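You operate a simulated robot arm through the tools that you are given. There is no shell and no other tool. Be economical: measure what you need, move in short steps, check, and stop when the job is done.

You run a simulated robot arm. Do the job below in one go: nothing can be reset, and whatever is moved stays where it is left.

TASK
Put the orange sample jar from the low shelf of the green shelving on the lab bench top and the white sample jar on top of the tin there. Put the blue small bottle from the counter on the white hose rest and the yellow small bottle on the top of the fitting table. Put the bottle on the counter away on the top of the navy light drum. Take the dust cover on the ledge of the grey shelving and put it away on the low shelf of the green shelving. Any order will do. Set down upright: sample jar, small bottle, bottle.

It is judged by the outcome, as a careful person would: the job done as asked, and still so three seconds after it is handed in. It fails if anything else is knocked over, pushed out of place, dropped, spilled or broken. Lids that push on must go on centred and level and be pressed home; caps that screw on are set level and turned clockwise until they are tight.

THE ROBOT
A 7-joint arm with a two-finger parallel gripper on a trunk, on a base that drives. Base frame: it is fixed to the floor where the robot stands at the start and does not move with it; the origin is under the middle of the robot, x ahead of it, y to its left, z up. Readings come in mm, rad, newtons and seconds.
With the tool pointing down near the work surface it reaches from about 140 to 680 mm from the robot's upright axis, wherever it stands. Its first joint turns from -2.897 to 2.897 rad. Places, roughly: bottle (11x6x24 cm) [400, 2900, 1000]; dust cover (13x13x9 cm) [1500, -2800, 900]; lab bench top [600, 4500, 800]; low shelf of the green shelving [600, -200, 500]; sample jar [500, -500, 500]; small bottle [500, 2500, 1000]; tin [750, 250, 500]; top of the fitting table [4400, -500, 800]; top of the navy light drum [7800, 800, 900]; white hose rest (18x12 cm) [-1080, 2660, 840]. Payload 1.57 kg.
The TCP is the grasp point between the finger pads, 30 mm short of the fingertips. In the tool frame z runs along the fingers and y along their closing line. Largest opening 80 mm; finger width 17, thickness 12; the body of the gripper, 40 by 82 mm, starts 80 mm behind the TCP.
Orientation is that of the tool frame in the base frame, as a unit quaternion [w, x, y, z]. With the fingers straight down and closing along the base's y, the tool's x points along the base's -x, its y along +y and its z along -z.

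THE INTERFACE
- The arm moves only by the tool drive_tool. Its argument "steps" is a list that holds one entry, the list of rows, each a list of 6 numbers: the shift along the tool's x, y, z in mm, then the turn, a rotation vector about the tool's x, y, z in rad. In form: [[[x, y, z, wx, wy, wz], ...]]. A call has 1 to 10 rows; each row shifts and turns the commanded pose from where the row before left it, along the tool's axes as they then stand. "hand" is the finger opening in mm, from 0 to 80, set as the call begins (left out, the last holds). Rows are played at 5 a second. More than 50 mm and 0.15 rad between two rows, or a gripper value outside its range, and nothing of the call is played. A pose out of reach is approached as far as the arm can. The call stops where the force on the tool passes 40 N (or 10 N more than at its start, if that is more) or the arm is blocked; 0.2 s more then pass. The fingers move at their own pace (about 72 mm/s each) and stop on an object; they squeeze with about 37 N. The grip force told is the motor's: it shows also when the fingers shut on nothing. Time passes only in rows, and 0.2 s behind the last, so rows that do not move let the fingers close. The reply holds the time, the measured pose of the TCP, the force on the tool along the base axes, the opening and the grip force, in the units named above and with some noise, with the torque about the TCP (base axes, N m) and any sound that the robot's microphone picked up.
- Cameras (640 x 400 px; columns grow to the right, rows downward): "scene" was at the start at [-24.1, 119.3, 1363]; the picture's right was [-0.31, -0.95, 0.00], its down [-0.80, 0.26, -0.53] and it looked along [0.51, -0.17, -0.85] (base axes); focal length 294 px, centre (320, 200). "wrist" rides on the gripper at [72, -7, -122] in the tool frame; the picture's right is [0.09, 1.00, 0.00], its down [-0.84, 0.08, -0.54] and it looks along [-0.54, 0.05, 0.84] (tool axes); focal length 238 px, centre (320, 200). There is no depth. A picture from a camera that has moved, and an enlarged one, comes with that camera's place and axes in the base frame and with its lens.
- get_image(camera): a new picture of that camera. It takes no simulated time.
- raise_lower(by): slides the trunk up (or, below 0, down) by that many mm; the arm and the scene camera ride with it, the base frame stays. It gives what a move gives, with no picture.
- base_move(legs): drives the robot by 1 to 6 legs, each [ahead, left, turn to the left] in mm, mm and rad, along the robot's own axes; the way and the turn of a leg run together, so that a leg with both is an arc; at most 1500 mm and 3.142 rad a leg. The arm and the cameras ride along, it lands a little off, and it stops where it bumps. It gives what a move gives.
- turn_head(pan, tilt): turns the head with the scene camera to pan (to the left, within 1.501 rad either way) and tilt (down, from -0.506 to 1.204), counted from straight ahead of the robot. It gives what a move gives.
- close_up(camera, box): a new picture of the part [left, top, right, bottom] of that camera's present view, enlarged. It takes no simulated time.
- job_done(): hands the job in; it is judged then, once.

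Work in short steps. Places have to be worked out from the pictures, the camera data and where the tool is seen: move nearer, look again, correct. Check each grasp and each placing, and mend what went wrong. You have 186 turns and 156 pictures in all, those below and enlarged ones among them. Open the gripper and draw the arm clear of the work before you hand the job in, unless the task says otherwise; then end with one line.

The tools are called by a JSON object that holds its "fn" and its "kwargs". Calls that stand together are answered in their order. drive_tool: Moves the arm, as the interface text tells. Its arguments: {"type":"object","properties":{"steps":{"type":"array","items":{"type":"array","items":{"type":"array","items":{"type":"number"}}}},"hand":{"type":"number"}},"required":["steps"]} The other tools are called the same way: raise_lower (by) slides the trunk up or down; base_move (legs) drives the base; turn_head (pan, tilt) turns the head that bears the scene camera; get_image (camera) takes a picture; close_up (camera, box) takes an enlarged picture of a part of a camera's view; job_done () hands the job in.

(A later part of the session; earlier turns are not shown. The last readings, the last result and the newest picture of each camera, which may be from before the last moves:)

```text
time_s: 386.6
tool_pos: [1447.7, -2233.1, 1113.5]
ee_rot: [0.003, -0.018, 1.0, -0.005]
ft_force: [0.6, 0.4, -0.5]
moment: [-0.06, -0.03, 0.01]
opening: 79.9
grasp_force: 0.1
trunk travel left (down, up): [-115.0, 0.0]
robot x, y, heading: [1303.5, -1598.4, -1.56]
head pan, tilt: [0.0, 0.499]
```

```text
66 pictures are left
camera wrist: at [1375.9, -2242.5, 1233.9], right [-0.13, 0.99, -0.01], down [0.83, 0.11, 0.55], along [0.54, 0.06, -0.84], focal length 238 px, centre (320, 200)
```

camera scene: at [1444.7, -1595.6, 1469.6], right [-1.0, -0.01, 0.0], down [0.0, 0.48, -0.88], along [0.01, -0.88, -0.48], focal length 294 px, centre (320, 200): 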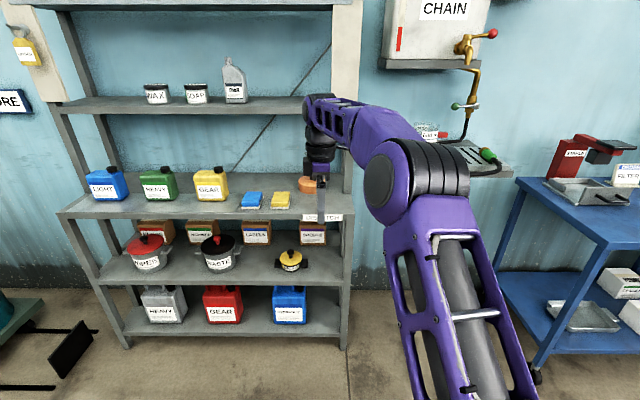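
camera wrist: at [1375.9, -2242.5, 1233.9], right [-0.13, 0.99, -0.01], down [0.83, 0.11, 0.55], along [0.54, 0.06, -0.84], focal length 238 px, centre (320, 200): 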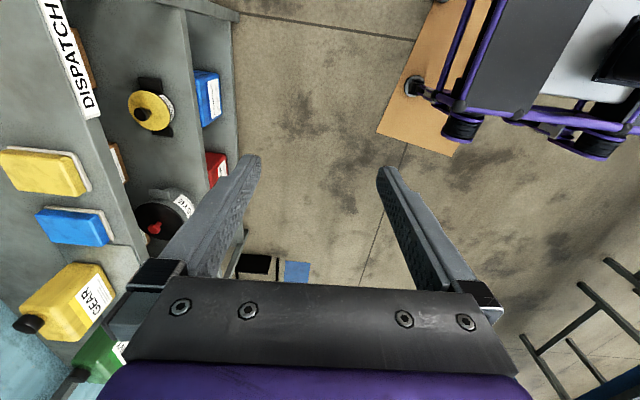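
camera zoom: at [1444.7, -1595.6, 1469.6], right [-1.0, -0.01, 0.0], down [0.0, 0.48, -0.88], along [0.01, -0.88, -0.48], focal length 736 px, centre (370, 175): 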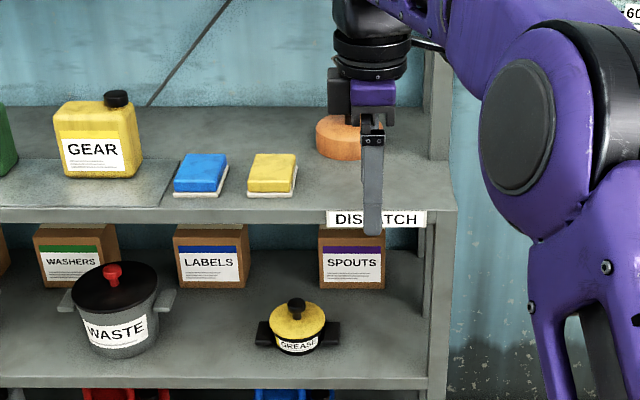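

The orange cover is behind the arm at about (1495,-2765) on the ledge. I roll the wrist so the fingers close along x and the camera faces the shelf, then tilt.

{"fn": "drive_tool", "kwargs": {"steps": [[[0, 0, 0, 0, 0, -0.15], [0, 0, 0, 0, 0, -0.15], [0, 0, 0, 0, 0, -0.15], [0, 0, 0, 0, 0, -0.15], [0, 0, 0, 0, 0, -0.15], [0, 0, 0, 0, 0, -0.15], [0, 0, 0, 0, 0, -0.15], [0, 0, 0, 0, 0, -0.15], [0, 0, 0, 0, 0, -0.15], [0, 0, 0, 0, 0, -0.15]]]}}

{"fn": "drive_tool", "kwargs": {"steps": [[[0, 0, 0, 0, 0, -0.04], [0, 0, 0, 0, 0.15, 0], [0, 0, 0, 0, 0.15, 0], [0, 0, 0, 0, 0.15, 0], [0, 0, 0, 0, 0.15, 0], [0, 0, 0, 0, 0, 0]]]}}

{"fn": "get_image", "kwargs": {"camera": "wrist"}}

{"fn": "get_image", "kwargs": {"camera": "scene"}}

```text
time_s: 388.8
tool_pos: [1448.3, -2233.3, 1113.0]
ee_rot: [-0.001, -0.696, 0.718, -0.006]
ft_force: [-0.3, 0.6, 0.5]
moment: [-0.02, 0.01, 0.03]
opening: 79.8
grasp_force: 0.0
trunk travel left (down, up): [-115.0, 0.0]
robot x, y, heading: [1305.3, -1597.0, -1.563]
head pan, tilt: [0.0, 0.499]
```

```text
time_s: 390.1
tool_pos: [1447.4, -2234.1, 1114.0]
ee_rot: [0.21, 0.675, -0.673, 0.216]
ft_force: [0.0, -0.4, -0.9]
moment: [0.01, -0.03, 0.0]
opening: 80.0
grasp_force: 0.0
trunk travel left (down, up): [-115.0, 0.0]
robot x, y, heading: [1305.3, -1594.8, -1.557]
head pan, tilt: [0.0, 0.499]
```

```text
65 pictures are left
camera wrist: at [1453.7, -2222.8, 1254.3], right [-1.0, -0.08, 0.05], down [-0.08, 1.0, -0.04], along [-0.04, -0.04, -1.0], focal length 238 px, centre (320, 200)
```

wrist: 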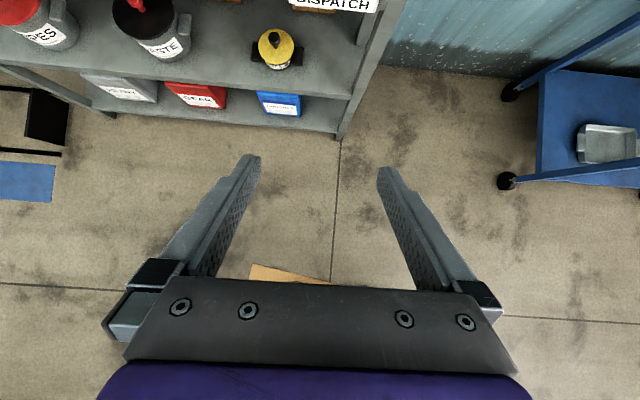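

```text
64 pictures are left
camera scene: at [1444.7, -1595.5, 1469.6], right [-1.0, -0.01, 0.0], down [0.0, 0.48, -0.88], along [0.01, -0.88, -0.48], focal length 294 px, centre (320, 200)
```

scene: 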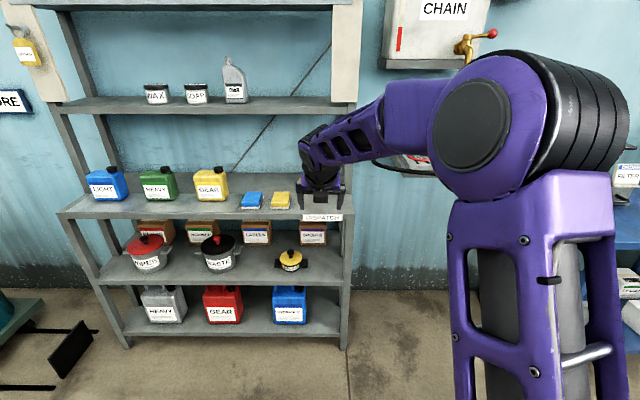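

{"fn": "drive_tool", "kwargs": {"steps": [[[0, 0, 0, 0, 0.15, 0], [0, 0, 0, 0, 0.15, 0], [0, 0, 0, 0, 0, 0]]]}}

{"fn": "get_image", "kwargs": {"camera": "wrist"}}

```text
time_s: 390.9
tool_pos: [1448.8, -2232.8, 1112.5]
ee_rot: [0.309, 0.636, -0.634, 0.313]
ft_force: [-0.3, -1.1, -0.1]
moment: [-0.01, 0.01, 0.0]
opening: 80.0
grasp_force: 0.0
trunk travel left (down, up): [-115.0, 0.0]
robot x, y, heading: [1303.0, -1597.4, -1.567]
head pan, tilt: [0.0, 0.499]
```

```text
63 pictures are left
camera wrist: at [1453.7, -2181.9, 1243.8], right [-1.0, -0.06, 0.07], down [-0.08, 0.94, -0.33], along [-0.04, -0.33, -0.94], focal length 238 px, centre (320, 200)
```

wrist: 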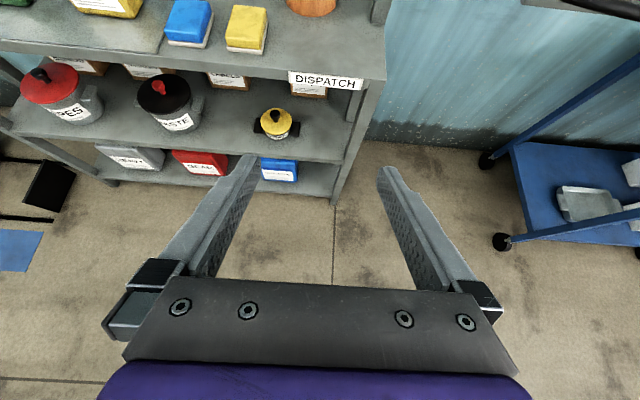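

{"fn": "base_move", "kwargs": {"legs": [[210, 35, 0]]}}

{"fn": "get_image", "kwargs": {"camera": "wrist"}}

{"fn": "get_image", "kwargs": {"camera": "scene"}}

```text
time_s: 392.6
tool_pos: [1487.4, -2440.3, 1112.3]
ee_rot: [0.307, 0.637, -0.633, 0.314]
ft_force: [0.3, -0.6, 0.1]
moment: [-0.01, 0.03, -0.02]
opening: 80.2
grasp_force: 0.1
trunk travel left (down, up): [-115.0, 0.0]
robot x, y, heading: [1339.7, -1800.4, -1.56]
head pan, tilt: [0.0, 0.499]
```

```text
62 pictures are left
camera wrist: at [1492.5, -2388.3, 1243.9], right [-1.0, -0.07, 0.07], down [-0.09, 0.94, -0.33], along [-0.04, -0.33, -0.94], focal length 238 px, centre (320, 200)
```

wrist: 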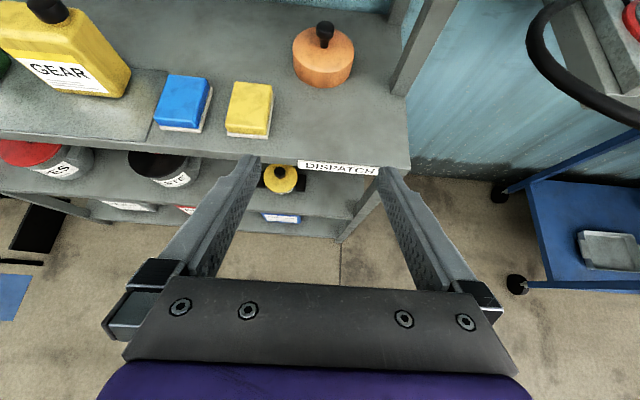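

```text
61 pictures are left
camera scene: at [1481.3, -1801.7, 1469.6], right [-1.0, -0.01, 0.0], down [-0.01, 0.48, -0.88], along [0.01, -0.88, -0.48], focal length 294 px, centre (320, 200)
```

scene: 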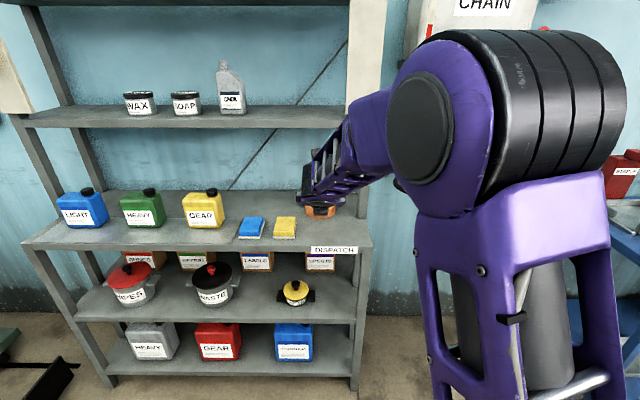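

Knob at ≈(1493,-2787,970). Move the base closer, then bring the hand to a pre-grasp on the approach line.

{"fn": "base_move", "kwargs": {"legs": [[175, 0, 0]]}}

{"fn": "get_image", "kwargs": {"camera": "wrist"}}

```text
time_s: 394.1
tool_pos: [1489.9, -2614.8, 1114.1]
ee_rot: [0.308, 0.637, -0.633, 0.314]
ft_force: [-0.5, 0.5, -0.6]
moment: [-0.01, 0.0, 0.01]
opening: 79.9
grasp_force: 0.0
trunk travel left (down, up): [-115.0, 0.0]
robot x, y, heading: [1343.6, -1978.5, -1.557]
head pan, tilt: [0.0, 0.499]
```

```text
60 pictures are left
camera wrist: at [1495.6, -2561.1, 1243.9], right [-1.0, -0.07, 0.07], down [-0.09, 0.94, -0.33], along [-0.04, -0.33, -0.94], focal length 238 px, centre (320, 200)
```

wrist: 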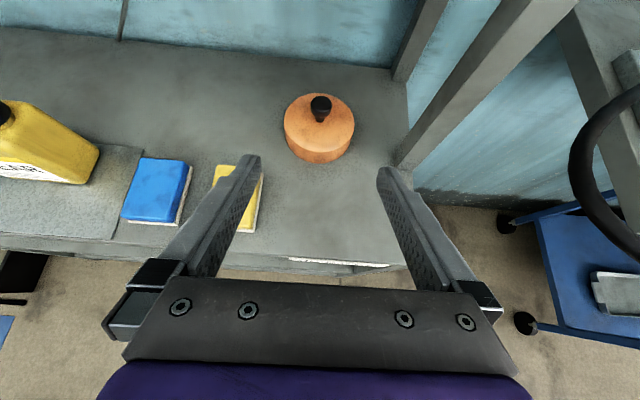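

Triangulated again: ledge ≈867, knob ≈(1493,-2822,942). Advance along the tool axis to pre-grasp.

{"fn": "drive_tool", "kwargs": {"steps": [[[-1.8, -0.6, 39, 0, 0, 0], [-1.8, -0.6, 39, 0, 0, 0], [-1.8, -0.6, 39, 0, 0, 0], [-1.8, -0.6, 39, 0, 0, 0], [-1.8, -0.6, 38, 0, 0, 0], [0, 0, 0, 0, 0, 0]]]}}

{"fn": "get_image", "kwargs": {"camera": "wrist"}}

{"fn": "get_image", "kwargs": {"camera": "scene"}}

```text
time_s: 395.5
tool_pos: [1494.2, -2758.9, 985.6]
ee_rot: [0.308, 0.637, -0.632, 0.315]
ft_force: [0.0, -0.4, 0.6]
moment: [-0.01, 0.02, 0.02]
opening: 80.2
grasp_force: 0.2
trunk travel left (down, up): [-115.0, 0.0]
robot x, y, heading: [1342.9, -1979.1, -1.562]
head pan, tilt: [0.0, 0.499]
```

```text
59 pictures are left
camera wrist: at [1500.3, -2707.0, 1116.7], right [-1.0, -0.07, 0.07], down [-0.09, 0.94, -0.33], along [-0.04, -0.33, -0.94], focal length 238 px, centre (320, 200)
```

wrist: 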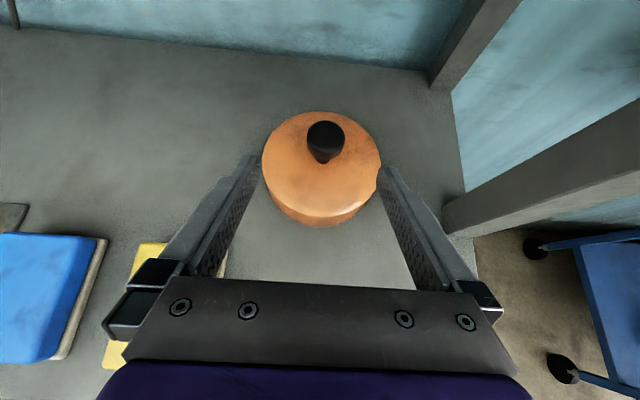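

```text
58 pictures are left
camera scene: at [1483.4, -1974.8, 1469.6], right [-1.0, -0.01, 0.0], down [-0.01, 0.48, -0.88], along [0.01, -0.88, -0.48], focal length 294 px, centre (320, 200)
```

scene: 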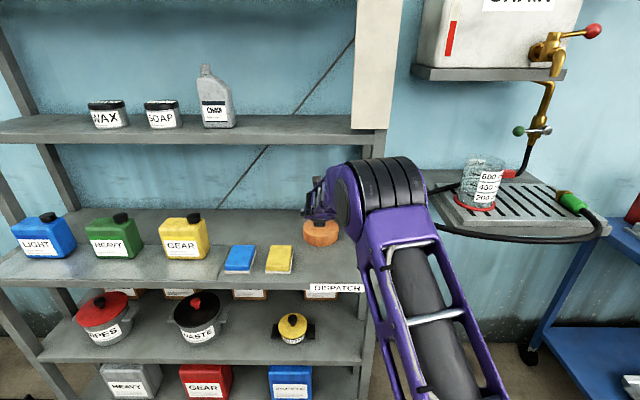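

Knob head ≈(1491,-2831,934). Advance 68 mm so the fingertips straddle it, then look.

{"fn": "drive_tool", "kwargs": {"hand": 60, "steps": [[[1, 1, 30, 0, 0, 0], [1, 1, 25, 0, 0, 0], [1, 0.5, 13.5, 0, 0, 0], [0, 0, 0, 0, 0, 0]]]}}

{"fn": "get_image", "kwargs": {"camera": "wrist"}}

```text
time_s: 396.5
tool_pos: [1495.1, -2816.2, 948.1]
ee_rot: [0.307, 0.638, -0.632, 0.315]
ft_force: [-0.2, -0.3, -0.3]
moment: [0.0, -0.01, -0.03]
opening: 60.1
grasp_force: 0.0
trunk travel left (down, up): [-115.0, 0.0]
robot x, y, heading: [1344.3, -1971.5, -1.557]
head pan, tilt: [0.0, 0.499]
```

```text
57 pictures are left
camera wrist: at [1500.1, -2764.1, 1077.6], right [-1.0, -0.07, 0.07], down [-0.09, 0.94, -0.33], along [-0.04, -0.33, -0.94], focal length 238 px, centre (320, 200)
```

wrist: 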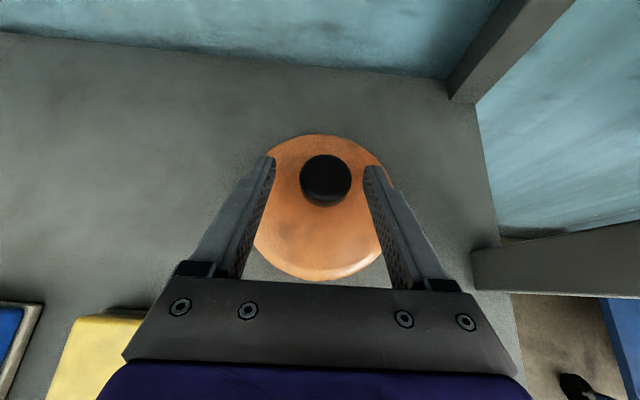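

Knob is between the fingertips. Close.

{"fn": "drive_tool", "kwargs": {"hand": 0, "steps": [[[0, 2, 3, 0, 0, 0], [0, 0, 0, 0, 0, 0], [0, 0, 0, 0, 0, 0], [0, 0, 0, 0, 0, 0]]]}}

{"fn": "drive_tool", "kwargs": {"steps": [[[15.8, 0, -12.3, 0, 0, 0], [0, 0, 0, 0, 0, 0]]]}}

{"fn": "get_image", "kwargs": {"camera": "wrist"}}

{"fn": "get_image", "kwargs": {"camera": "scene"}}

```text
time_s: 397.5
tool_pos: [1492.3, -2818.5, 946.5]
ee_rot: [0.306, 0.638, -0.632, 0.315]
ft_force: [-0.2, -0.4, 2.7]
moment: [-0.1, 0.09, -0.04]
opening: 32.0
grasp_force: 36.9
trunk travel left (down, up): [-115.0, 0.0]
robot x, y, heading: [1344.8, -1974.5, -1.559]
head pan, tilt: [0.0, 0.499]
```

```text
time_s: 398.1
tool_pos: [1493.0, -2817.7, 963.7]
ee_rot: [0.306, 0.638, -0.632, 0.315]
ft_force: [-1.1, -0.4, -0.7]
moment: [-0.03, 0.01, 0.0]
opening: 31.7
grasp_force: 36.9
trunk travel left (down, up): [-115.0, 0.0]
robot x, y, heading: [1344.1, -1974.1, -1.559]
head pan, tilt: [0.0, 0.499]
```

```text
56 pictures are left
camera wrist: at [1498.7, -2766.3, 1095.4], right [-1.0, -0.07, 0.07], down [-0.09, 0.94, -0.33], along [-0.04, -0.33, -0.94], focal length 238 px, centre (320, 200)
```

wrist: 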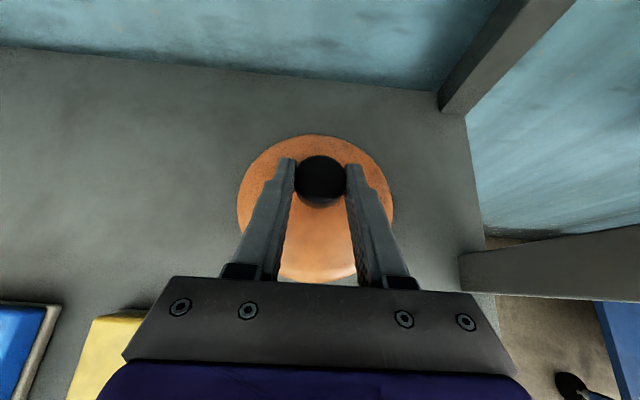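

```text
55 pictures are left
camera scene: at [1483.4, -1974.6, 1469.5], right [-1.0, -0.01, 0.0], down [-0.01, 0.48, -0.88], along [0.01, -0.88, -0.48], focal length 294 px, centre (320, 200)
```

scene: 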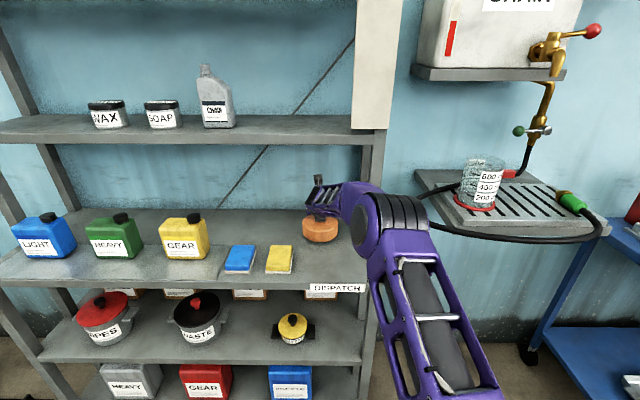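

The cover is held by its knob. Raise a little, back out of the ledge, then retract the arm.

{"fn": "drive_tool", "kwargs": {"steps": [[[23.7, 0, -18.4, 0, 0, 0], [0, 0, 0, 0, 0, 0]]]}}

{"fn": "base_move", "kwargs": {"legs": [[-420, 0, 0]]}}

{"fn": "drive_tool", "kwargs": {"steps": [[[-24.5, 0, -31.6, 0, 0, 0], [-24.5, 0, -31.6, 0, 0, 0], [-24.5, 0, -31.6, 0, 0, 0], [-24.5, 0, -31.6, 0, 0, 0], [0, 0, 0, 0, 0, 0]]]}}

{"fn": "get_image", "kwargs": {"camera": "wrist"}}

```text
time_s: 398.7
tool_pos: [1492.6, -2815.4, 992.6]
ee_rot: [0.307, 0.638, -0.632, 0.315]
ft_force: [0.6, -0.2, -0.6]
moment: [0.02, -0.04, 0.02]
opening: 31.6
grasp_force: 37.3
trunk travel left (down, up): [-115.0, 0.0]
robot x, y, heading: [1342.3, -1978.4, -1.556]
head pan, tilt: [0.0, 0.499]
```

```text
time_s: 401.3
tool_pos: [1489.4, -2393.7, 992.8]
ee_rot: [0.307, 0.638, -0.632, 0.315]
ft_force: [-0.3, -0.9, -0.5]
moment: [0.05, 0.0, 0.02]
opening: 31.6
grasp_force: 36.7
trunk travel left (down, up): [-115.0, 0.0]
robot x, y, heading: [1340.4, -1556.4, -1.561]
head pan, tilt: [0.0, 0.499]
```

```text
time_s: 402.5
tool_pos: [1486.2, -2236.3, 990.1]
ee_rot: [0.307, 0.638, -0.632, 0.315]
ft_force: [0.4, -0.2, 0.2]
moment: [0.01, 0.0, 0.01]
opening: 31.6
grasp_force: 36.5
trunk travel left (down, up): [-115.0, 0.0]
robot x, y, heading: [1335.9, -1555.5, -1.556]
head pan, tilt: [0.0, 0.499]
```

```text
54 pictures are left
camera wrist: at [1491.8, -2184.3, 1121.3], right [-1.0, -0.07, 0.07], down [-0.09, 0.94, -0.33], along [-0.04, -0.33, -0.94], focal length 238 px, centre (320, 200)
```

wrist: 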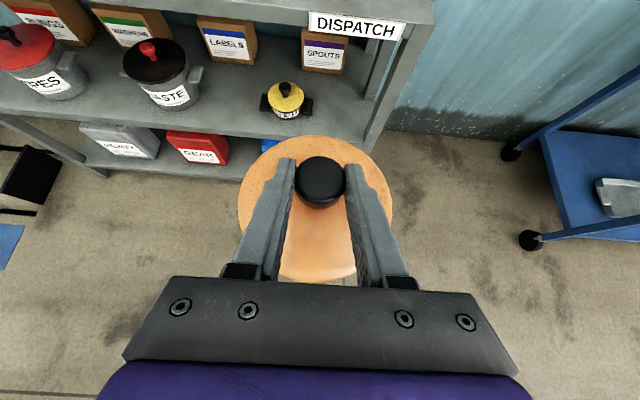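

Cover secure. Lower the trunk and the arm here in the open to check the low pose is reachable.

{"fn": "raise_lower", "kwargs": {"by": -115}}

{"fn": "drive_tool", "kwargs": {"steps": [[[-41, 0, 11, 0, 0, 0], [-41, 0, 11, 0, 0, 0], [-41, 0, 11, 0, 0, 0], [-41, 0, 11, 0, 0, 0], [-41, 0, 11, 0, 0, 0], [-41, 0, 11, 0, 0, 0], [0, 0, 0, 0, 0, 0]]]}}

{"fn": "get_image", "kwargs": {"camera": "scene"}}

```text
time_s: 403.9
tool_pos: [1485.4, -2236.8, 874.8]
ee_rot: [0.307, 0.639, -0.631, 0.315]
ft_force: [0.1, 0.9, 0.3]
moment: [0.0, 0.0, 0.0]
opening: 31.3
grasp_force: 36.5
trunk travel left (down, up): [0.0, 115.0]
robot x, y, heading: [1338.0, -1553.5, -1.555]
head pan, tilt: [0.0, 0.499]
```

```text
time_s: 405.5
tool_pos: [1487.3, -2139.2, 641.7]
ee_rot: [0.307, 0.638, -0.632, 0.316]
ft_force: [0.1, -0.9, -0.6]
moment: [-0.04, 0.02, -0.02]
opening: 31.3
grasp_force: 37.1
trunk travel left (down, up): [0.0, 115.0]
robot x, y, heading: [1336.1, -1552.5, -1.555]
head pan, tilt: [0.0, 0.499]
```

```text
53 pictures are left
camera scene: at [1477.6, -1552.5, 1354.6], right [-1.0, -0.01, 0.0], down [-0.01, 0.48, -0.88], along [0.01, -0.88, -0.48], focal length 294 px, centre (320, 200)
```

scene: 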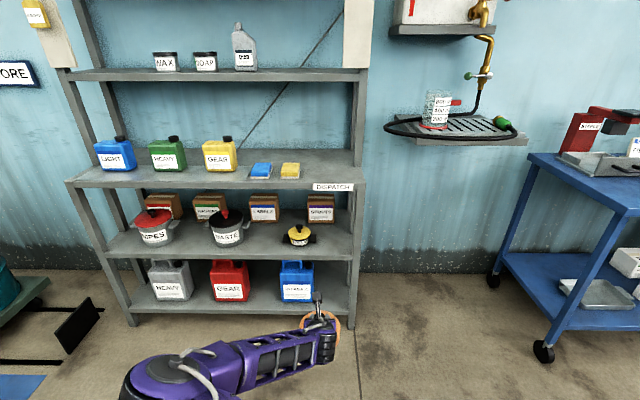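

The low pose works. Drive to the front of the green shelving.

{"fn": "base_move", "kwargs": {"legs": [[0, -850, 0], [0, -800, 0], [0, 0, 1.57]]}}

{"fn": "turn_head", "kwargs": {"pan": 0.0, "tilt": 0.7}}

```text
time_s: 425.7
tool_pos: [269.1, -1429.4, 642.6]
ee_rot: [-0.007, 0.898, 0.008, 0.44]
ft_force: [0.2, 0.5, -0.9]
moment: [0.01, 0.0, 0.01]
opening: 31.1
grasp_force: 37.1
trunk travel left (down, up): [0.0, 115.0]
robot x, y, heading: [-315.2, -1582.6, 0.024]
head pan, tilt: [0.0, 0.499]
```

```text
time_s: 426.4
tool_pos: [268.0, -1429.9, 642.2]
ee_rot: [-0.008, 0.898, 0.009, 0.439]
ft_force: [0.5, -1.1, -1.3]
moment: [0.0, 0.01, -0.01]
opening: 31.0
grasp_force: 37.1
trunk travel left (down, up): [0.0, 115.0]
robot x, y, heading: [-310.4, -1581.7, 0.021]
head pan, tilt: [0.0, 0.7]
```

{"fn": "base_move", "kwargs": {"legs": [[0, 0, -0.02], [0, 1410, 0.03]]}}

{"fn": "get_image", "kwargs": {"camera": "scene"}}

{"fn": "get_image", "kwargs": {"camera": "wrist"}}

```text
time_s: 440.5
tool_pos: [243.8, -17.8, 641.5]
ee_rot: [-0.01, 0.898, 0.014, 0.44]
ft_force: [0.4, 0.4, -0.3]
moment: [-0.03, 0.03, 0.03]
opening: 31.2
grasp_force: 36.8
trunk travel left (down, up): [0.0, 115.0]
robot x, y, heading: [-338.6, -175.5, 0.032]
head pan, tilt: [0.0, 0.7]
```

```text
52 pictures are left
camera scene: at [-349.1, -36.5, 1336.8], right [0.03, -1.0, 0.0], down [-0.64, -0.02, -0.76], along [0.76, 0.03, -0.64], focal length 294 px, centre (320, 200)
```

scene: 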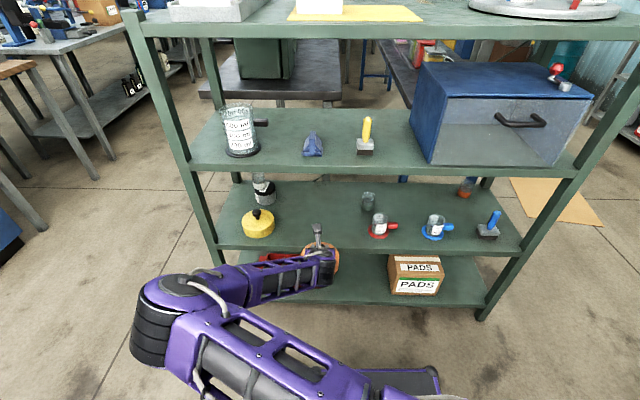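

```text
51 pictures are left
camera wrist: at [190.8, -13.6, 773.3], right [0.09, -0.99, 0.07], down [-0.94, -0.11, -0.33], along [0.33, -0.03, -0.94], focal length 238 px, centre (320, 200)
```

wrist: 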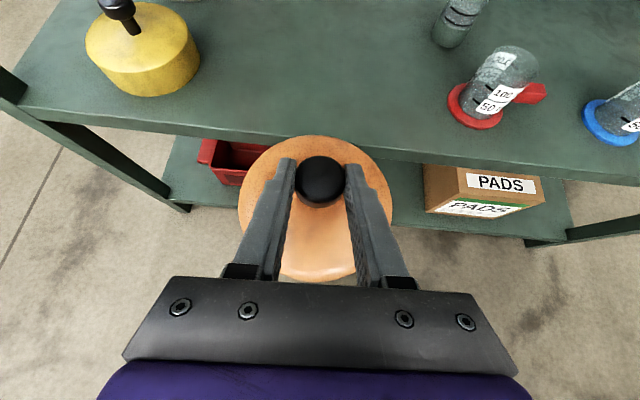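

Gap between the yellow cover and red jar is clear. Drive ahead so the cover hangs over (505,-10).

{"fn": "base_move", "kwargs": {"legs": [[0, 0, -0.03], [262, -10, 0]]}}

{"fn": "get_image", "kwargs": {"camera": "wrist"}}

{"fn": "get_image", "kwargs": {"camera": "scene"}}

```text
time_s: 442.7
tool_pos: [507.0, -45.3, 642.0]
ee_rot: [-0.004, 0.898, 0.0, 0.439]
ft_force: [-0.2, 0.5, 0.1]
moment: [-0.02, -0.02, 0.01]
opening: 31.3
grasp_force: 37.2
trunk travel left (down, up): [0.0, 115.0]
robot x, y, heading: [-79.6, -184.2, 0.003]
head pan, tilt: [0.0, 0.7]
```

```text
50 pictures are left
camera wrist: at [454.8, -39.5, 773.3], right [0.06, -1.0, 0.07], down [-0.94, -0.08, -0.33], along [0.33, -0.04, -0.94], focal length 238 px, centre (320, 200)
```

wrist: 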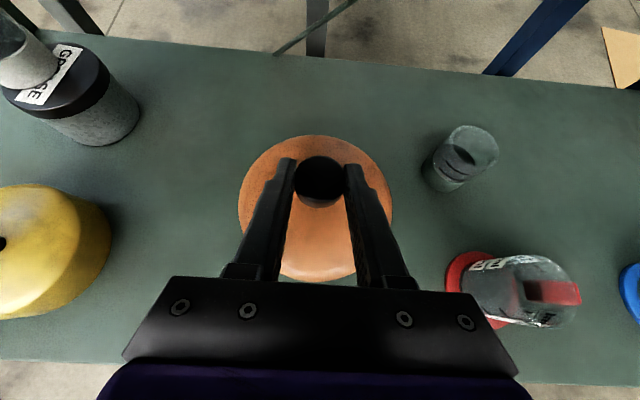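

```text
49 pictures are left
camera scene: at [-85.5, -45.1, 1336.8], right [0.0, -1.0, 0.0], down [-0.64, 0.0, -0.76], along [0.76, 0.0, -0.64], focal length 294 px, centre (320, 200)
```

scene: 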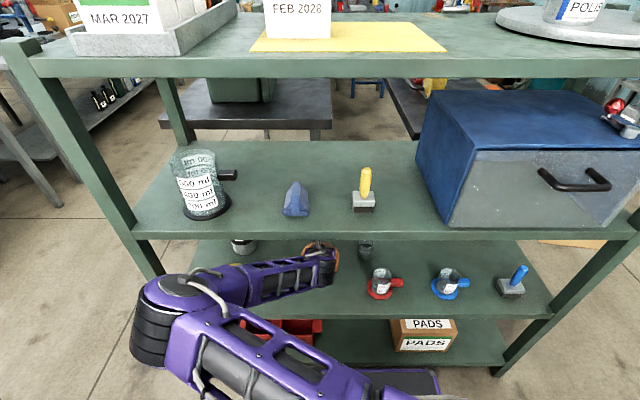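

Good position. Lower towards the shelf.

{"fn": "drive_tool", "kwargs": {"steps": [[[-20, -8, 15, 0, 0, 0], [-16, -7, 13, 0, 0, 0], [0, 0, 0, 0, 0, 0]]]}}

{"fn": "drive_tool", "kwargs": {"steps": [[[-4, 0, 3, 0, 0, 0], [-3.2, 0, 2.4, 0, 0, 0], [0, 0, 0, 0, 0, 0]]]}}

{"fn": "drive_tool", "kwargs": {"steps": [[[-2.4, 0, 1.8, 0, 0, 0], [-2.4, 0, 1.8, 0, 0, 0], [0, 0, 0, 0, 0, 0]]]}}

```text
time_s: 443.5
tool_pos: [506.3, -29.6, 597.2]
ee_rot: [-0.002, 0.898, -0.001, 0.44]
ft_force: [0.2, -0.2, -0.7]
moment: [0.03, 0.0, -0.01]
opening: 31.6
grasp_force: 36.6
trunk travel left (down, up): [0.0, 115.0]
robot x, y, heading: [-80.1, -185.5, 0.004]
head pan, tilt: [0.0, 0.7]
```

```text
time_s: 444.3
tool_pos: [507.2, -29.2, 588.3]
ee_rot: [-0.003, 0.898, -0.001, 0.44]
ft_force: [0.6, 0.1, -0.3]
moment: [0.05, 0.01, -0.02]
opening: 31.4
grasp_force: 36.8
trunk travel left (down, up): [0.0, 115.0]
robot x, y, heading: [-81.8, -185.8, 0.003]
head pan, tilt: [0.0, 0.7]
```

```text
time_s: 445.1
tool_pos: [508.2, -29.0, 585.4]
ee_rot: [-0.003, 0.896, -0.002, 0.443]
ft_force: [-1.2, -0.7, 28.0]
moment: [0.07, -0.39, 0.03]
opening: 31.5
grasp_force: 37.1
trunk travel left (down, up): [0.0, 115.0]
robot x, y, heading: [-82.4, -186.1, 0.005]
head pan, tilt: [0.0, 0.7]
```

Contact. Ease up slightly, open and withdraw along the tool axis.

{"fn": "drive_tool", "kwargs": {"steps": [[[1.6, 0, -1.2, 0, 0, 0], [0, 0, 0, 0, 0, 0]]]}}

{"fn": "drive_tool", "kwargs": {"hand": 70, "steps": [[[0, 0, 0, 0, 0, 0], [0, 0, 0, 0, 0, 0], [0, 0, -15, 0, 0, 0], [0, 0, -30, 0, 0, 0], [0, 0, -30, 0, 0, 0], [0, 0, 0, 0, 0, 0]]]}}

{"fn": "get_image", "kwargs": {"camera": "wrist"}}

```text
time_s: 445.7
tool_pos: [507.5, -29.5, 585.7]
ee_rot: [-0.003, 0.898, -0.001, 0.441]
ft_force: [5.3, -0.3, 15.5]
moment: [0.12, -0.91, -0.04]
opening: 31.1
grasp_force: 37.0
trunk travel left (down, up): [0.0, 115.0]
robot x, y, heading: [-77.4, -185.3, 0.001]
head pan, tilt: [0.0, 0.7]
```

```text
time_s: 447.1
tool_pos: [446.9, -28.7, 630.2]
ee_rot: [-0.002, 0.898, -0.002, 0.44]
ft_force: [-0.3, -0.2, 0.1]
moment: [0.0, -0.05, -0.03]
opening: 70.0
grasp_force: 0.0
trunk travel left (down, up): [0.0, 115.0]
robot x, y, heading: [-84.7, -187.2, 0.005]
head pan, tilt: [0.0, 0.7]
```

```text
48 pictures are left
camera wrist: at [395.4, -22.6, 762.0], right [0.06, -1.0, 0.07], down [-0.94, -0.08, -0.33], along [0.33, -0.04, -0.94], focal length 238 px, centre (320, 200)
```

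wrist: 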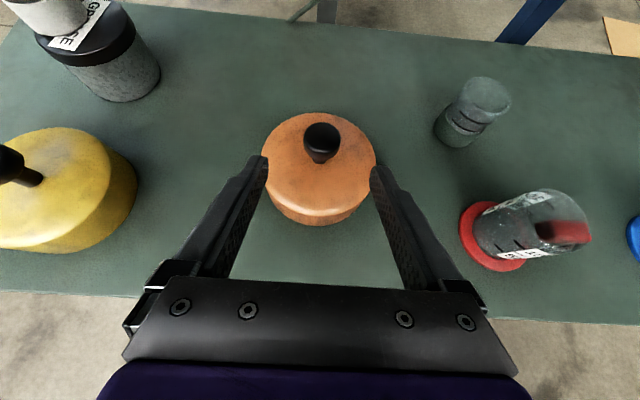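

Cover is upright on the low shelf. Now the orange jar: drive around to the right end of the shelving again.

{"fn": "base_move", "kwargs": {"legs": [[-330, 0, 0], [0, -1300, 0.02], [0, 0, 1.56]]}}

{"fn": "base_move", "kwargs": {"legs": [[0, -1270, 0]]}}

{"fn": "get_image", "kwargs": {"camera": "wrist"}}

{"fn": "get_image", "kwargs": {"camera": "scene"}}

```text
time_s: 465.2
tool_pos: [-536.5, -939.7, 630.9]
ee_rot: [-0.318, 0.626, 0.644, 0.304]
ft_force: [0.3, 0.4, 0.2]
moment: [-0.04, 0.01, 0.03]
opening: 70.2
grasp_force: 0.1
trunk travel left (down, up): [0.0, 115.0]
robot x, y, heading: [-364.5, -1458.7, 1.599]
head pan, tilt: [0.0, 0.7]
```

```text
time_s: 477.7
tool_pos: [702.9, -876.4, 629.4]
ee_rot: [-0.327, 0.608, 0.661, 0.295]
ft_force: [0.5, 0.2, -0.1]
moment: [-0.01, 0.0, 0.0]
opening: 70.1
grasp_force: 0.1
trunk travel left (down, up): [0.0, 115.0]
robot x, y, heading: [905.4, -1386.7, 1.66]
head pan, tilt: [0.0, 0.7]
```

```text
47 pictures are left
camera wrist: at [701.8, -929.1, 761.8], right [0.99, 0.14, 0.07], down [0.15, -0.93, -0.33], along [0.02, 0.34, -0.94], focal length 238 px, centre (320, 200)
```

wrist: 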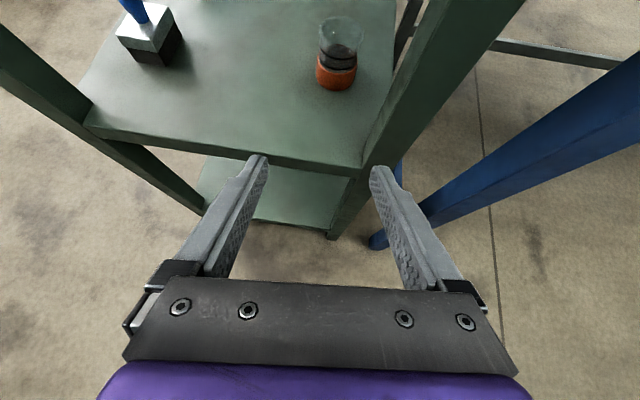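

```text
46 pictures are left
camera scene: at [766.0, -1404.7, 1336.9], right [1.0, 0.09, 0.0], down [0.06, -0.64, -0.76], along [-0.07, 0.76, -0.64], focal length 294 px, centre (320, 200)
```

scene: 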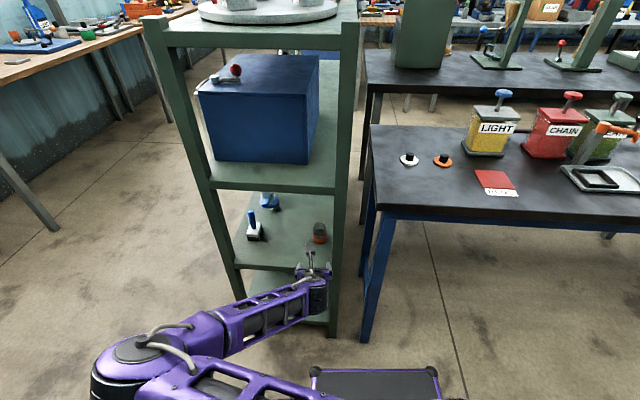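

Heading drifted; also the rear post is close to the jar, so I'll approach it slanted. Shift left, then turn right 0.34.

{"fn": "base_move", "kwargs": {"legs": [[0, 220, 0], [0, 0, -0.34]]}}

{"fn": "get_image", "kwargs": {"camera": "wrist"}}

```text
time_s: 481.5
tool_pos: [662.3, -857.3, 632.3]
ee_rot: [-0.271, 0.712, 0.547, 0.346]
ft_force: [-0.1, -0.5, 0.2]
moment: [0.01, 0.0, -0.01]
opening: 70.0
grasp_force: 0.0
trunk travel left (down, up): [0.0, 115.0]
robot x, y, heading: [676.5, -1408.4, 1.309]
head pan, tilt: [0.0, 0.7]
```

```text
45 pictures are left
camera wrist: at [644.5, -906.3, 761.8], right [0.98, -0.2, 0.07], down [-0.17, -0.93, -0.33], along [0.13, 0.31, -0.94], focal length 238 px, centre (320, 200)
```

wrist: 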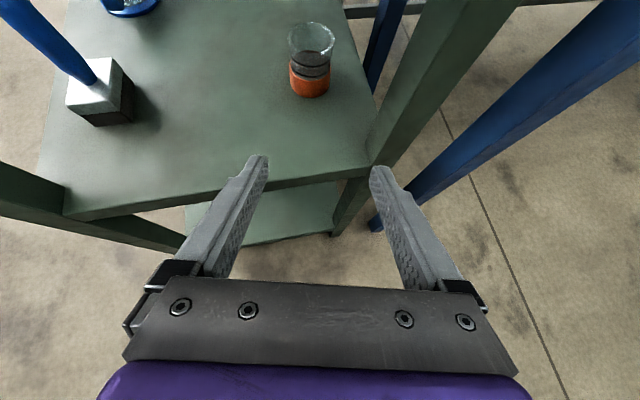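

Jar centre ≈(704,-648). Base ahead 60, lower, then advance along the shelf surface.

{"fn": "base_move", "kwargs": {"legs": [[60, 0, 0]]}}

{"fn": "drive_tool", "kwargs": {"hand": 72, "steps": [[[-34, -6, 26, 0, 0, 0], [-34, -6, 26, 0, 0, 0], [0, 0, 0, 0, 0, 0]]]}}

{"fn": "get_image", "kwargs": {"camera": "wrist"}}

```text
time_s: 482.5
tool_pos: [679.8, -797.9, 630.1]
ee_rot: [-0.27, 0.713, 0.546, 0.347]
ft_force: [-0.1, -0.2, 0.0]
moment: [-0.01, 0.0, 0.01]
opening: 70.2
grasp_force: 0.1
trunk travel left (down, up): [0.0, 115.0]
robot x, y, heading: [693.4, -1355.0, 1.312]
head pan, tilt: [0.0, 0.7]
```

```text
time_s: 483.3
tool_pos: [667.9, -793.8, 545.3]
ee_rot: [-0.269, 0.714, 0.545, 0.348]
ft_force: [-0.1, -0.6, 0.4]
moment: [0.01, 0.01, -0.04]
opening: 72.1
grasp_force: 0.1
trunk travel left (down, up): [0.0, 115.0]
robot x, y, heading: [698.2, -1348.8, 1.308]
head pan, tilt: [0.0, 0.7]
```

```text
44 pictures are left
camera wrist: at [648.2, -844.5, 677.6], right [0.98, -0.2, 0.07], down [-0.17, -0.93, -0.33], along [0.13, 0.31, -0.94], focal length 238 px, centre (320, 200)
```

wrist: 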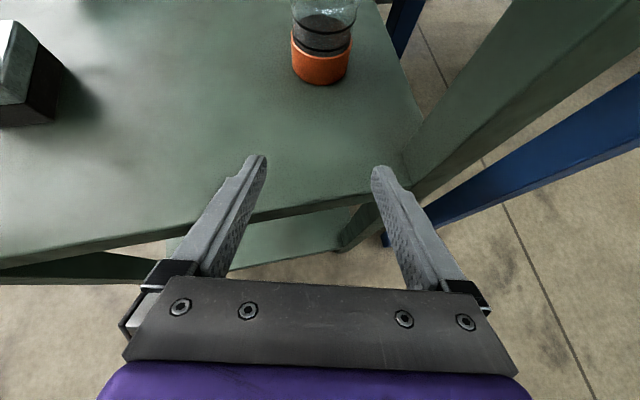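

{"fn": "drive_tool", "kwargs": {"steps": [[[22.2, -1.5, 28.6, 0, 0, 0], [22.2, -1.5, 28.6, 0, 0, 0], [22.2, -1, 28.6, 0, 0, 0], [0, 0, 0, 0, 0, 0]]]}}

{"fn": "get_image", "kwargs": {"camera": "wrist"}}

```text
time_s: 484.3
tool_pos: [692.4, -688.3, 547.1]
ee_rot: [-0.269, 0.714, 0.545, 0.348]
ft_force: [-0.7, -0.1, 0.3]
moment: [0.02, 0.01, 0.01]
opening: 72.2
grasp_force: 0.0
trunk travel left (down, up): [0.0, 115.0]
robot x, y, heading: [697.8, -1353.3, 1.309]
head pan, tilt: [0.0, 0.7]
```

```text
43 pictures are left
camera wrist: at [673.0, -737.7, 678.0], right [0.98, -0.2, 0.07], down [-0.17, -0.93, -0.33], along [0.13, 0.31, -0.94], focal length 238 px, centre (320, 200)
```

wrist: 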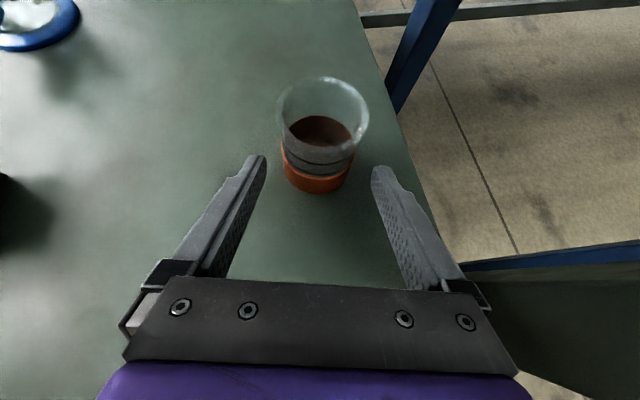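

{"fn": "drive_tool", "kwargs": {"steps": [[[9, 0, 16, 0, 0, 0], [9, 0, 16, 0, 0, 0], [0, 0, 0, 0, 0, 0]]]}}

{"fn": "drive_tool", "kwargs": {"hand": 0, "steps": [[[0, 0, 0, 0, 0, 0], [0, 0, 0, 0, 0, 0], [0, 0, 0, 0, 0, 0], [0, 0, 0, 0, 0, 0]]]}}

{"fn": "drive_tool", "kwargs": {"steps": [[[15.8, 0, -12.3, 0, 0, 0], [15.8, 0, -12.3, 0, 0, 0], [0, 0, 0, 0, 0, 0]]]}}

{"fn": "get_image", "kwargs": {"camera": "wrist"}}

```text
time_s: 485.1
tool_pos: [702.1, -655.1, 540.3]
ee_rot: [-0.27, 0.714, 0.545, 0.347]
ft_force: [0.5, 0.6, 0.3]
moment: [-0.01, 0.03, -0.01]
opening: 72.2
grasp_force: 0.0
trunk travel left (down, up): [0.0, 115.0]
robot x, y, heading: [697.4, -1346.5, 1.306]
head pan, tilt: [0.0, 0.7]
```

```text
time_s: 486.1
tool_pos: [701.4, -654.8, 540.3]
ee_rot: [-0.27, 0.714, 0.545, 0.348]
ft_force: [0.1, 0.7, 0.9]
moment: [0.02, -0.05, 0.02]
opening: 53.0
grasp_force: 37.4
trunk travel left (down, up): [0.0, 115.0]
robot x, y, heading: [694.6, -1353.0, 1.307]
head pan, tilt: [0.0, 0.7]
```

```text
time_s: 486.9
tool_pos: [701.7, -655.9, 579.3]
ee_rot: [-0.27, 0.713, 0.546, 0.347]
ft_force: [0.1, 0.3, -1.0]
moment: [0.01, 0.03, 0.03]
opening: 52.6
grasp_force: 36.6
trunk travel left (down, up): [0.0, 115.0]
robot x, y, heading: [695.7, -1349.3, 1.306]
head pan, tilt: [0.0, 0.7]
```

```text
42 pictures are left
camera wrist: at [683.1, -704.9, 711.0], right [0.98, -0.2, 0.07], down [-0.17, -0.93, -0.33], along [0.13, 0.31, -0.94], focal length 238 px, centre (320, 200)
```

wrist: 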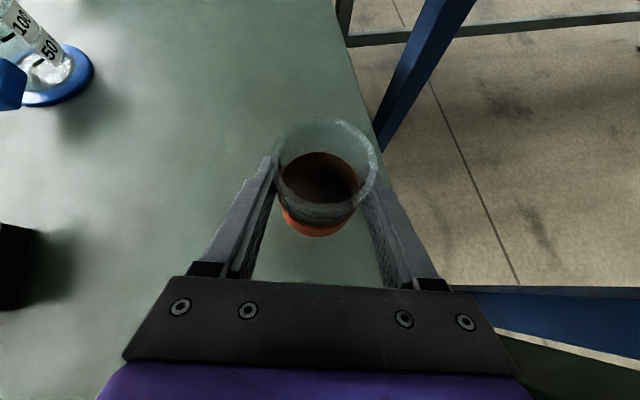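

Orange jar held. Back out along the same line and take it to the lab bench.

{"fn": "base_move", "kwargs": {"legs": [[-300, 0, 0], [0, 0, 0.264], [0, 950, 0]]}}

{"fn": "raise_lower", "kwargs": {"by": 115}}

{"fn": "drive_tool", "kwargs": {"steps": [[[0, 0, -40, 0, 0, 0], [0, 0, -40, 0, 0, 0], [35, 0, -27, 0, 0, 0], [35, 0, -27, 0, 0, 0], [35, 0, -27, 0, 0, 0], [0, 0, 0, 0, 0, 0]]]}}

```text
time_s: 499.1
tool_pos: [-522.1, -980.7, 580.4]
ee_rot: [-0.315, 0.634, 0.636, 0.308]
ft_force: [1.4, 0.1, -1.2]
moment: [-0.03, -0.01, 0.0]
opening: 52.7
grasp_force: 37.0
trunk travel left (down, up): [0.0, 115.0]
robot x, y, heading: [-348.5, -1653.1, 1.571]
head pan, tilt: [0.0, 0.7]
```

```text
time_s: 500.5
tool_pos: [-523.3, -979.9, 694.9]
ee_rot: [-0.313, 0.635, 0.636, 0.308]
ft_force: [1.2, -0.6, -1.4]
moment: [-0.02, -0.01, 0.0]
opening: 52.3
grasp_force: 37.1
trunk travel left (down, up): [-115.0, 0.0]
robot x, y, heading: [-343.1, -1649.8, 1.578]
head pan, tilt: [0.0, 0.7]
```

```text
time_s: 501.9
tool_pos: [-520.6, -1042.0, 877.3]
ee_rot: [-0.313, 0.634, 0.636, 0.308]
ft_force: [-0.4, -0.3, -1.0]
moment: [0.01, -0.01, 0.02]
opening: 52.6
grasp_force: 37.1
trunk travel left (down, up): [-115.0, 0.0]
robot x, y, heading: [-342.7, -1654.8, 1.577]
head pan, tilt: [0.0, 0.7]
```

{"fn": "base_move", "kwargs": {"legs": [[1300, 0, 0], [1300, 0, 0]]}}

```text
time_s: 514.4
tool_pos: [-489.5, 1517.0, 878.8]
ee_rot: [-0.308, 0.647, 0.622, 0.315]
ft_force: [-0.5, -0.5, -1.8]
moment: [-0.02, -0.01, -0.04]
opening: 52.5
grasp_force: 36.7
trunk travel left (down, up): [-115.0, 0.0]
robot x, y, heading: [-338.3, 899.9, 1.533]
head pan, tilt: [0.0, 0.7]
```

{"fn": "base_move", "kwargs": {"legs": [[0, 0, 0.037], [1300, 0, 0.01], [1330, 0, 0.01]]}}

{"fn": "turn_head", "kwargs": {"pan": -0.6, "tilt": 0.5}}

{"fn": "get_image", "kwargs": {"camera": "scene"}}

```text
time_s: 527.6
tool_pos: [-573.5, 4148.5, 876.3]
ee_rot: [-0.314, 0.631, 0.64, 0.306]
ft_force: [-0.1, 0.4, -1.4]
moment: [0.0, -0.01, -0.01]
opening: 52.5
grasp_force: 37.0
trunk travel left (down, up): [-115.0, 0.0]
robot x, y, heading: [-389.3, 3540.7, 1.587]
head pan, tilt: [0.0, 0.7]
```

```text
time_s: 528.6
tool_pos: [-574.7, 4149.7, 875.7]
ee_rot: [-0.314, 0.631, 0.639, 0.307]
ft_force: [-0.1, -0.3, -1.8]
moment: [-0.03, 0.0, -0.02]
opening: 52.5
grasp_force: 36.4
trunk travel left (down, up): [-115.0, 0.0]
robot x, y, heading: [-391.1, 3538.9, 1.589]
head pan, tilt: [-0.6, 0.499]
```

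```text
41 pictures are left
camera scene: at [-479.6, 3526.1, 1469.5], right [0.84, -0.55, 0.0], down [-0.26, -0.4, -0.88], along [0.48, 0.73, -0.48], focal length 294 px, centre (320, 200)
```

scene: 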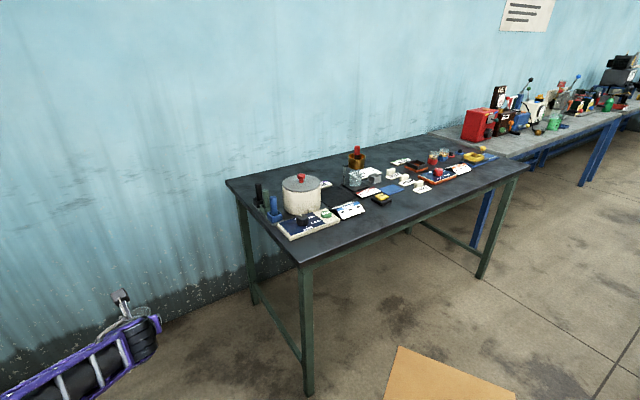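

The bench's front strip looks free around x≈600. Move right alongside.

{"fn": "base_move", "kwargs": {"legs": [[0, 0, -0.015], [0, -1170, 0]]}}

{"fn": "turn_head", "kwargs": {"pan": 0.1, "tilt": 0.7}}

{"fn": "get_image", "kwargs": {"camera": "scene"}}

{"fn": "get_image", "kwargs": {"camera": "wrist"}}

```text
time_s: 534.1
tool_pos: [-166.3, 4152.5, 877.2]
ee_rot: [-0.327, 0.625, 0.644, 0.295]
ft_force: [0.1, 0.0, -1.7]
moment: [-0.03, 0.01, -0.03]
opening: 52.7
grasp_force: 36.7
trunk travel left (down, up): [-115.0, 0.0]
robot x, y, heading: [30.3, 3538.9, 1.576]
head pan, tilt: [-0.6, 0.499]
stopped in leg 2: the force on the tool passed its limit at 52 N (the readings are from after the stop); the commanded pose is now the measured one
```

```text
time_s: 535.1
tool_pos: [-165.5, 4152.5, 878.0]
ee_rot: [-0.327, 0.626, 0.644, 0.295]
ft_force: [-2.3, -1.0, -1.2]
moment: [0.03, 0.04, 0.0]
opening: 52.3
grasp_force: 37.1
trunk travel left (down, up): [-115.0, 0.0]
robot x, y, heading: [29.3, 3546.3, 1.581]
head pan, tilt: [0.099, 0.7]
```

```text
40 pictures are left
camera scene: at [-118.2, 3537.8, 1451.8], right [0.99, 0.11, 0.0], down [0.07, -0.64, -0.77], along [-0.08, 0.76, -0.64], focal length 294 px, centre (320, 200)
```

scene: 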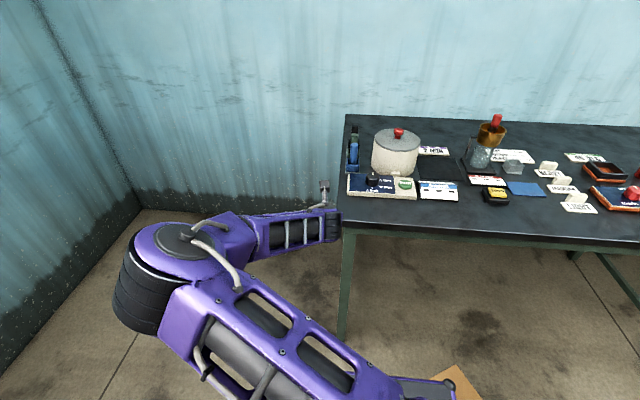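

```text
39 pictures are left
camera wrist: at [-166.2, 4099.7, 1008.4], right [0.99, 0.1, 0.04], down [0.11, -0.94, -0.33], along [0.01, 0.33, -0.94], focal length 238 px, centre (320, 200)
```

wrist: 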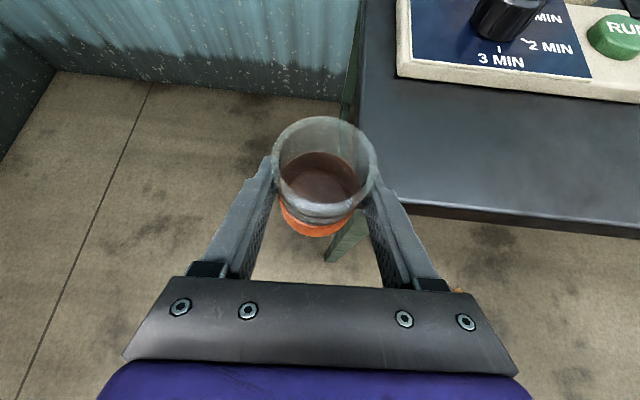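

The bench top is higher than assumed (≈860) and its edge nearer. Back off left, raise the arm, then continue.

{"fn": "base_move", "kwargs": {"legs": [[0, 80, 0]]}}

{"fn": "drive_tool", "kwargs": {"steps": [[[35, 0, -27, 0, 0, 0], [35, 0, -27, 0, 0, 0], [31, 0, -24, 0, 0, 0], [0, 0, -30, 0, 0, 0], [0, 0, 0, 0, 0, 0]]]}}

{"fn": "get_image", "kwargs": {"camera": "wrist"}}

{"fn": "close_up", "kwargs": {"camera": "scene", "box": [320, 90, 640, 270]}}

```text
time_s: 536.6
tool_pos: [-247.0, 4152.0, 877.4]
ee_rot: [-0.327, 0.625, 0.644, 0.295]
ft_force: [-0.2, 0.6, -1.9]
moment: [0.0, 0.01, 0.0]
opening: 52.5
grasp_force: 37.4
trunk travel left (down, up): [-115.0, 0.0]
robot x, y, heading: [-49.4, 3542.3, 1.581]
head pan, tilt: [0.099, 0.7]
```

```text
time_s: 537.8
tool_pos: [-243.2, 4128.6, 1027.8]
ee_rot: [-0.327, 0.624, 0.645, 0.294]
ft_force: [0.5, 0.3, -1.3]
moment: [0.0, 0.0, 0.0]
opening: 52.6
grasp_force: 37.3
trunk travel left (down, up): [-115.0, 0.0]
robot x, y, heading: [-52.1, 3544.4, 1.583]
head pan, tilt: [0.099, 0.7]
```

```text
38 pictures are left
camera wrist: at [-242.5, 4075.0, 1158.6], right [0.99, 0.1, 0.04], down [0.11, -0.94, -0.33], along [0.01, 0.33, -0.94], focal length 238 px, centre (320, 200)
```

wrist: 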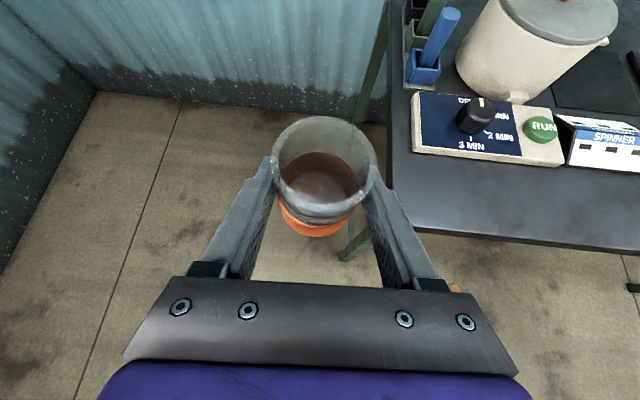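

```text
2.00 times, centred on (480, 180) of scene
camera zoom: at [-198.9, 3536.8, 1451.8], right [0.99, 0.11, 0.0], down [0.07, -0.64, -0.77], along [-0.08, 0.76, -0.64], focal length 589 px, centre (0, 240)
```

zoom: 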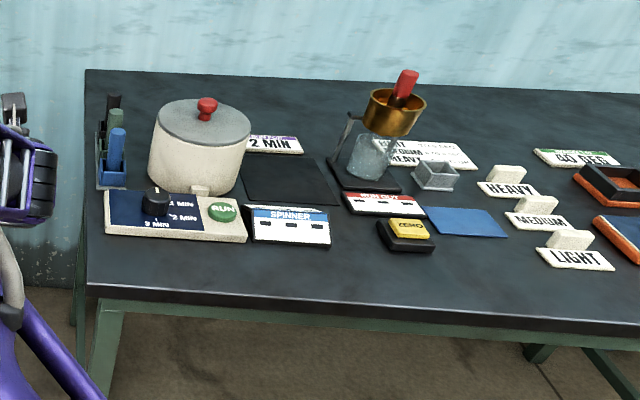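

Bench top ≈843, front edge y≈4145; free spot ≈(470,4235). Move right 713 above the edge.

{"fn": "base_move", "kwargs": {"legs": [[0, -713, 0]]}}

{"fn": "get_image", "kwargs": {"camera": "wrist"}}

```text
time_s: 545.0
tool_pos: [475.9, 4132.1, 1026.6]
ee_rot: [-0.325, 0.631, 0.639, 0.297]
ft_force: [-0.7, 0.2, -1.5]
moment: [-0.02, -0.03, -0.02]
opening: 52.9
grasp_force: 36.9
trunk travel left (down, up): [-115.0, 0.0]
robot x, y, heading: [655.6, 3541.2, 1.558]
head pan, tilt: [0.099, 0.7]
```

```text
36 pictures are left
camera wrist: at [474.8, 4078.8, 1158.3], right [1.0, 0.09, 0.04], down [0.1, -0.94, -0.33], along [0.01, 0.33, -0.94], focal length 238 px, centre (320, 200)
```

wrist: 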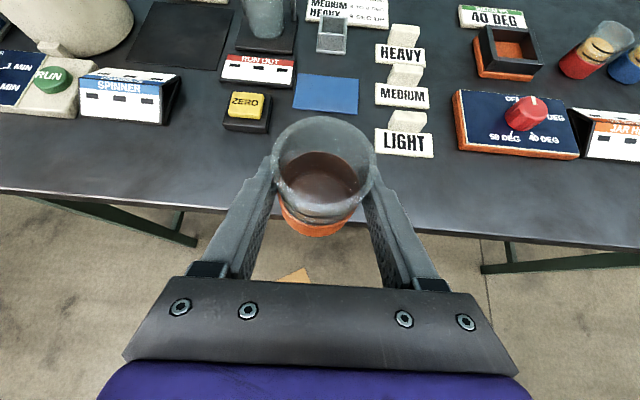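

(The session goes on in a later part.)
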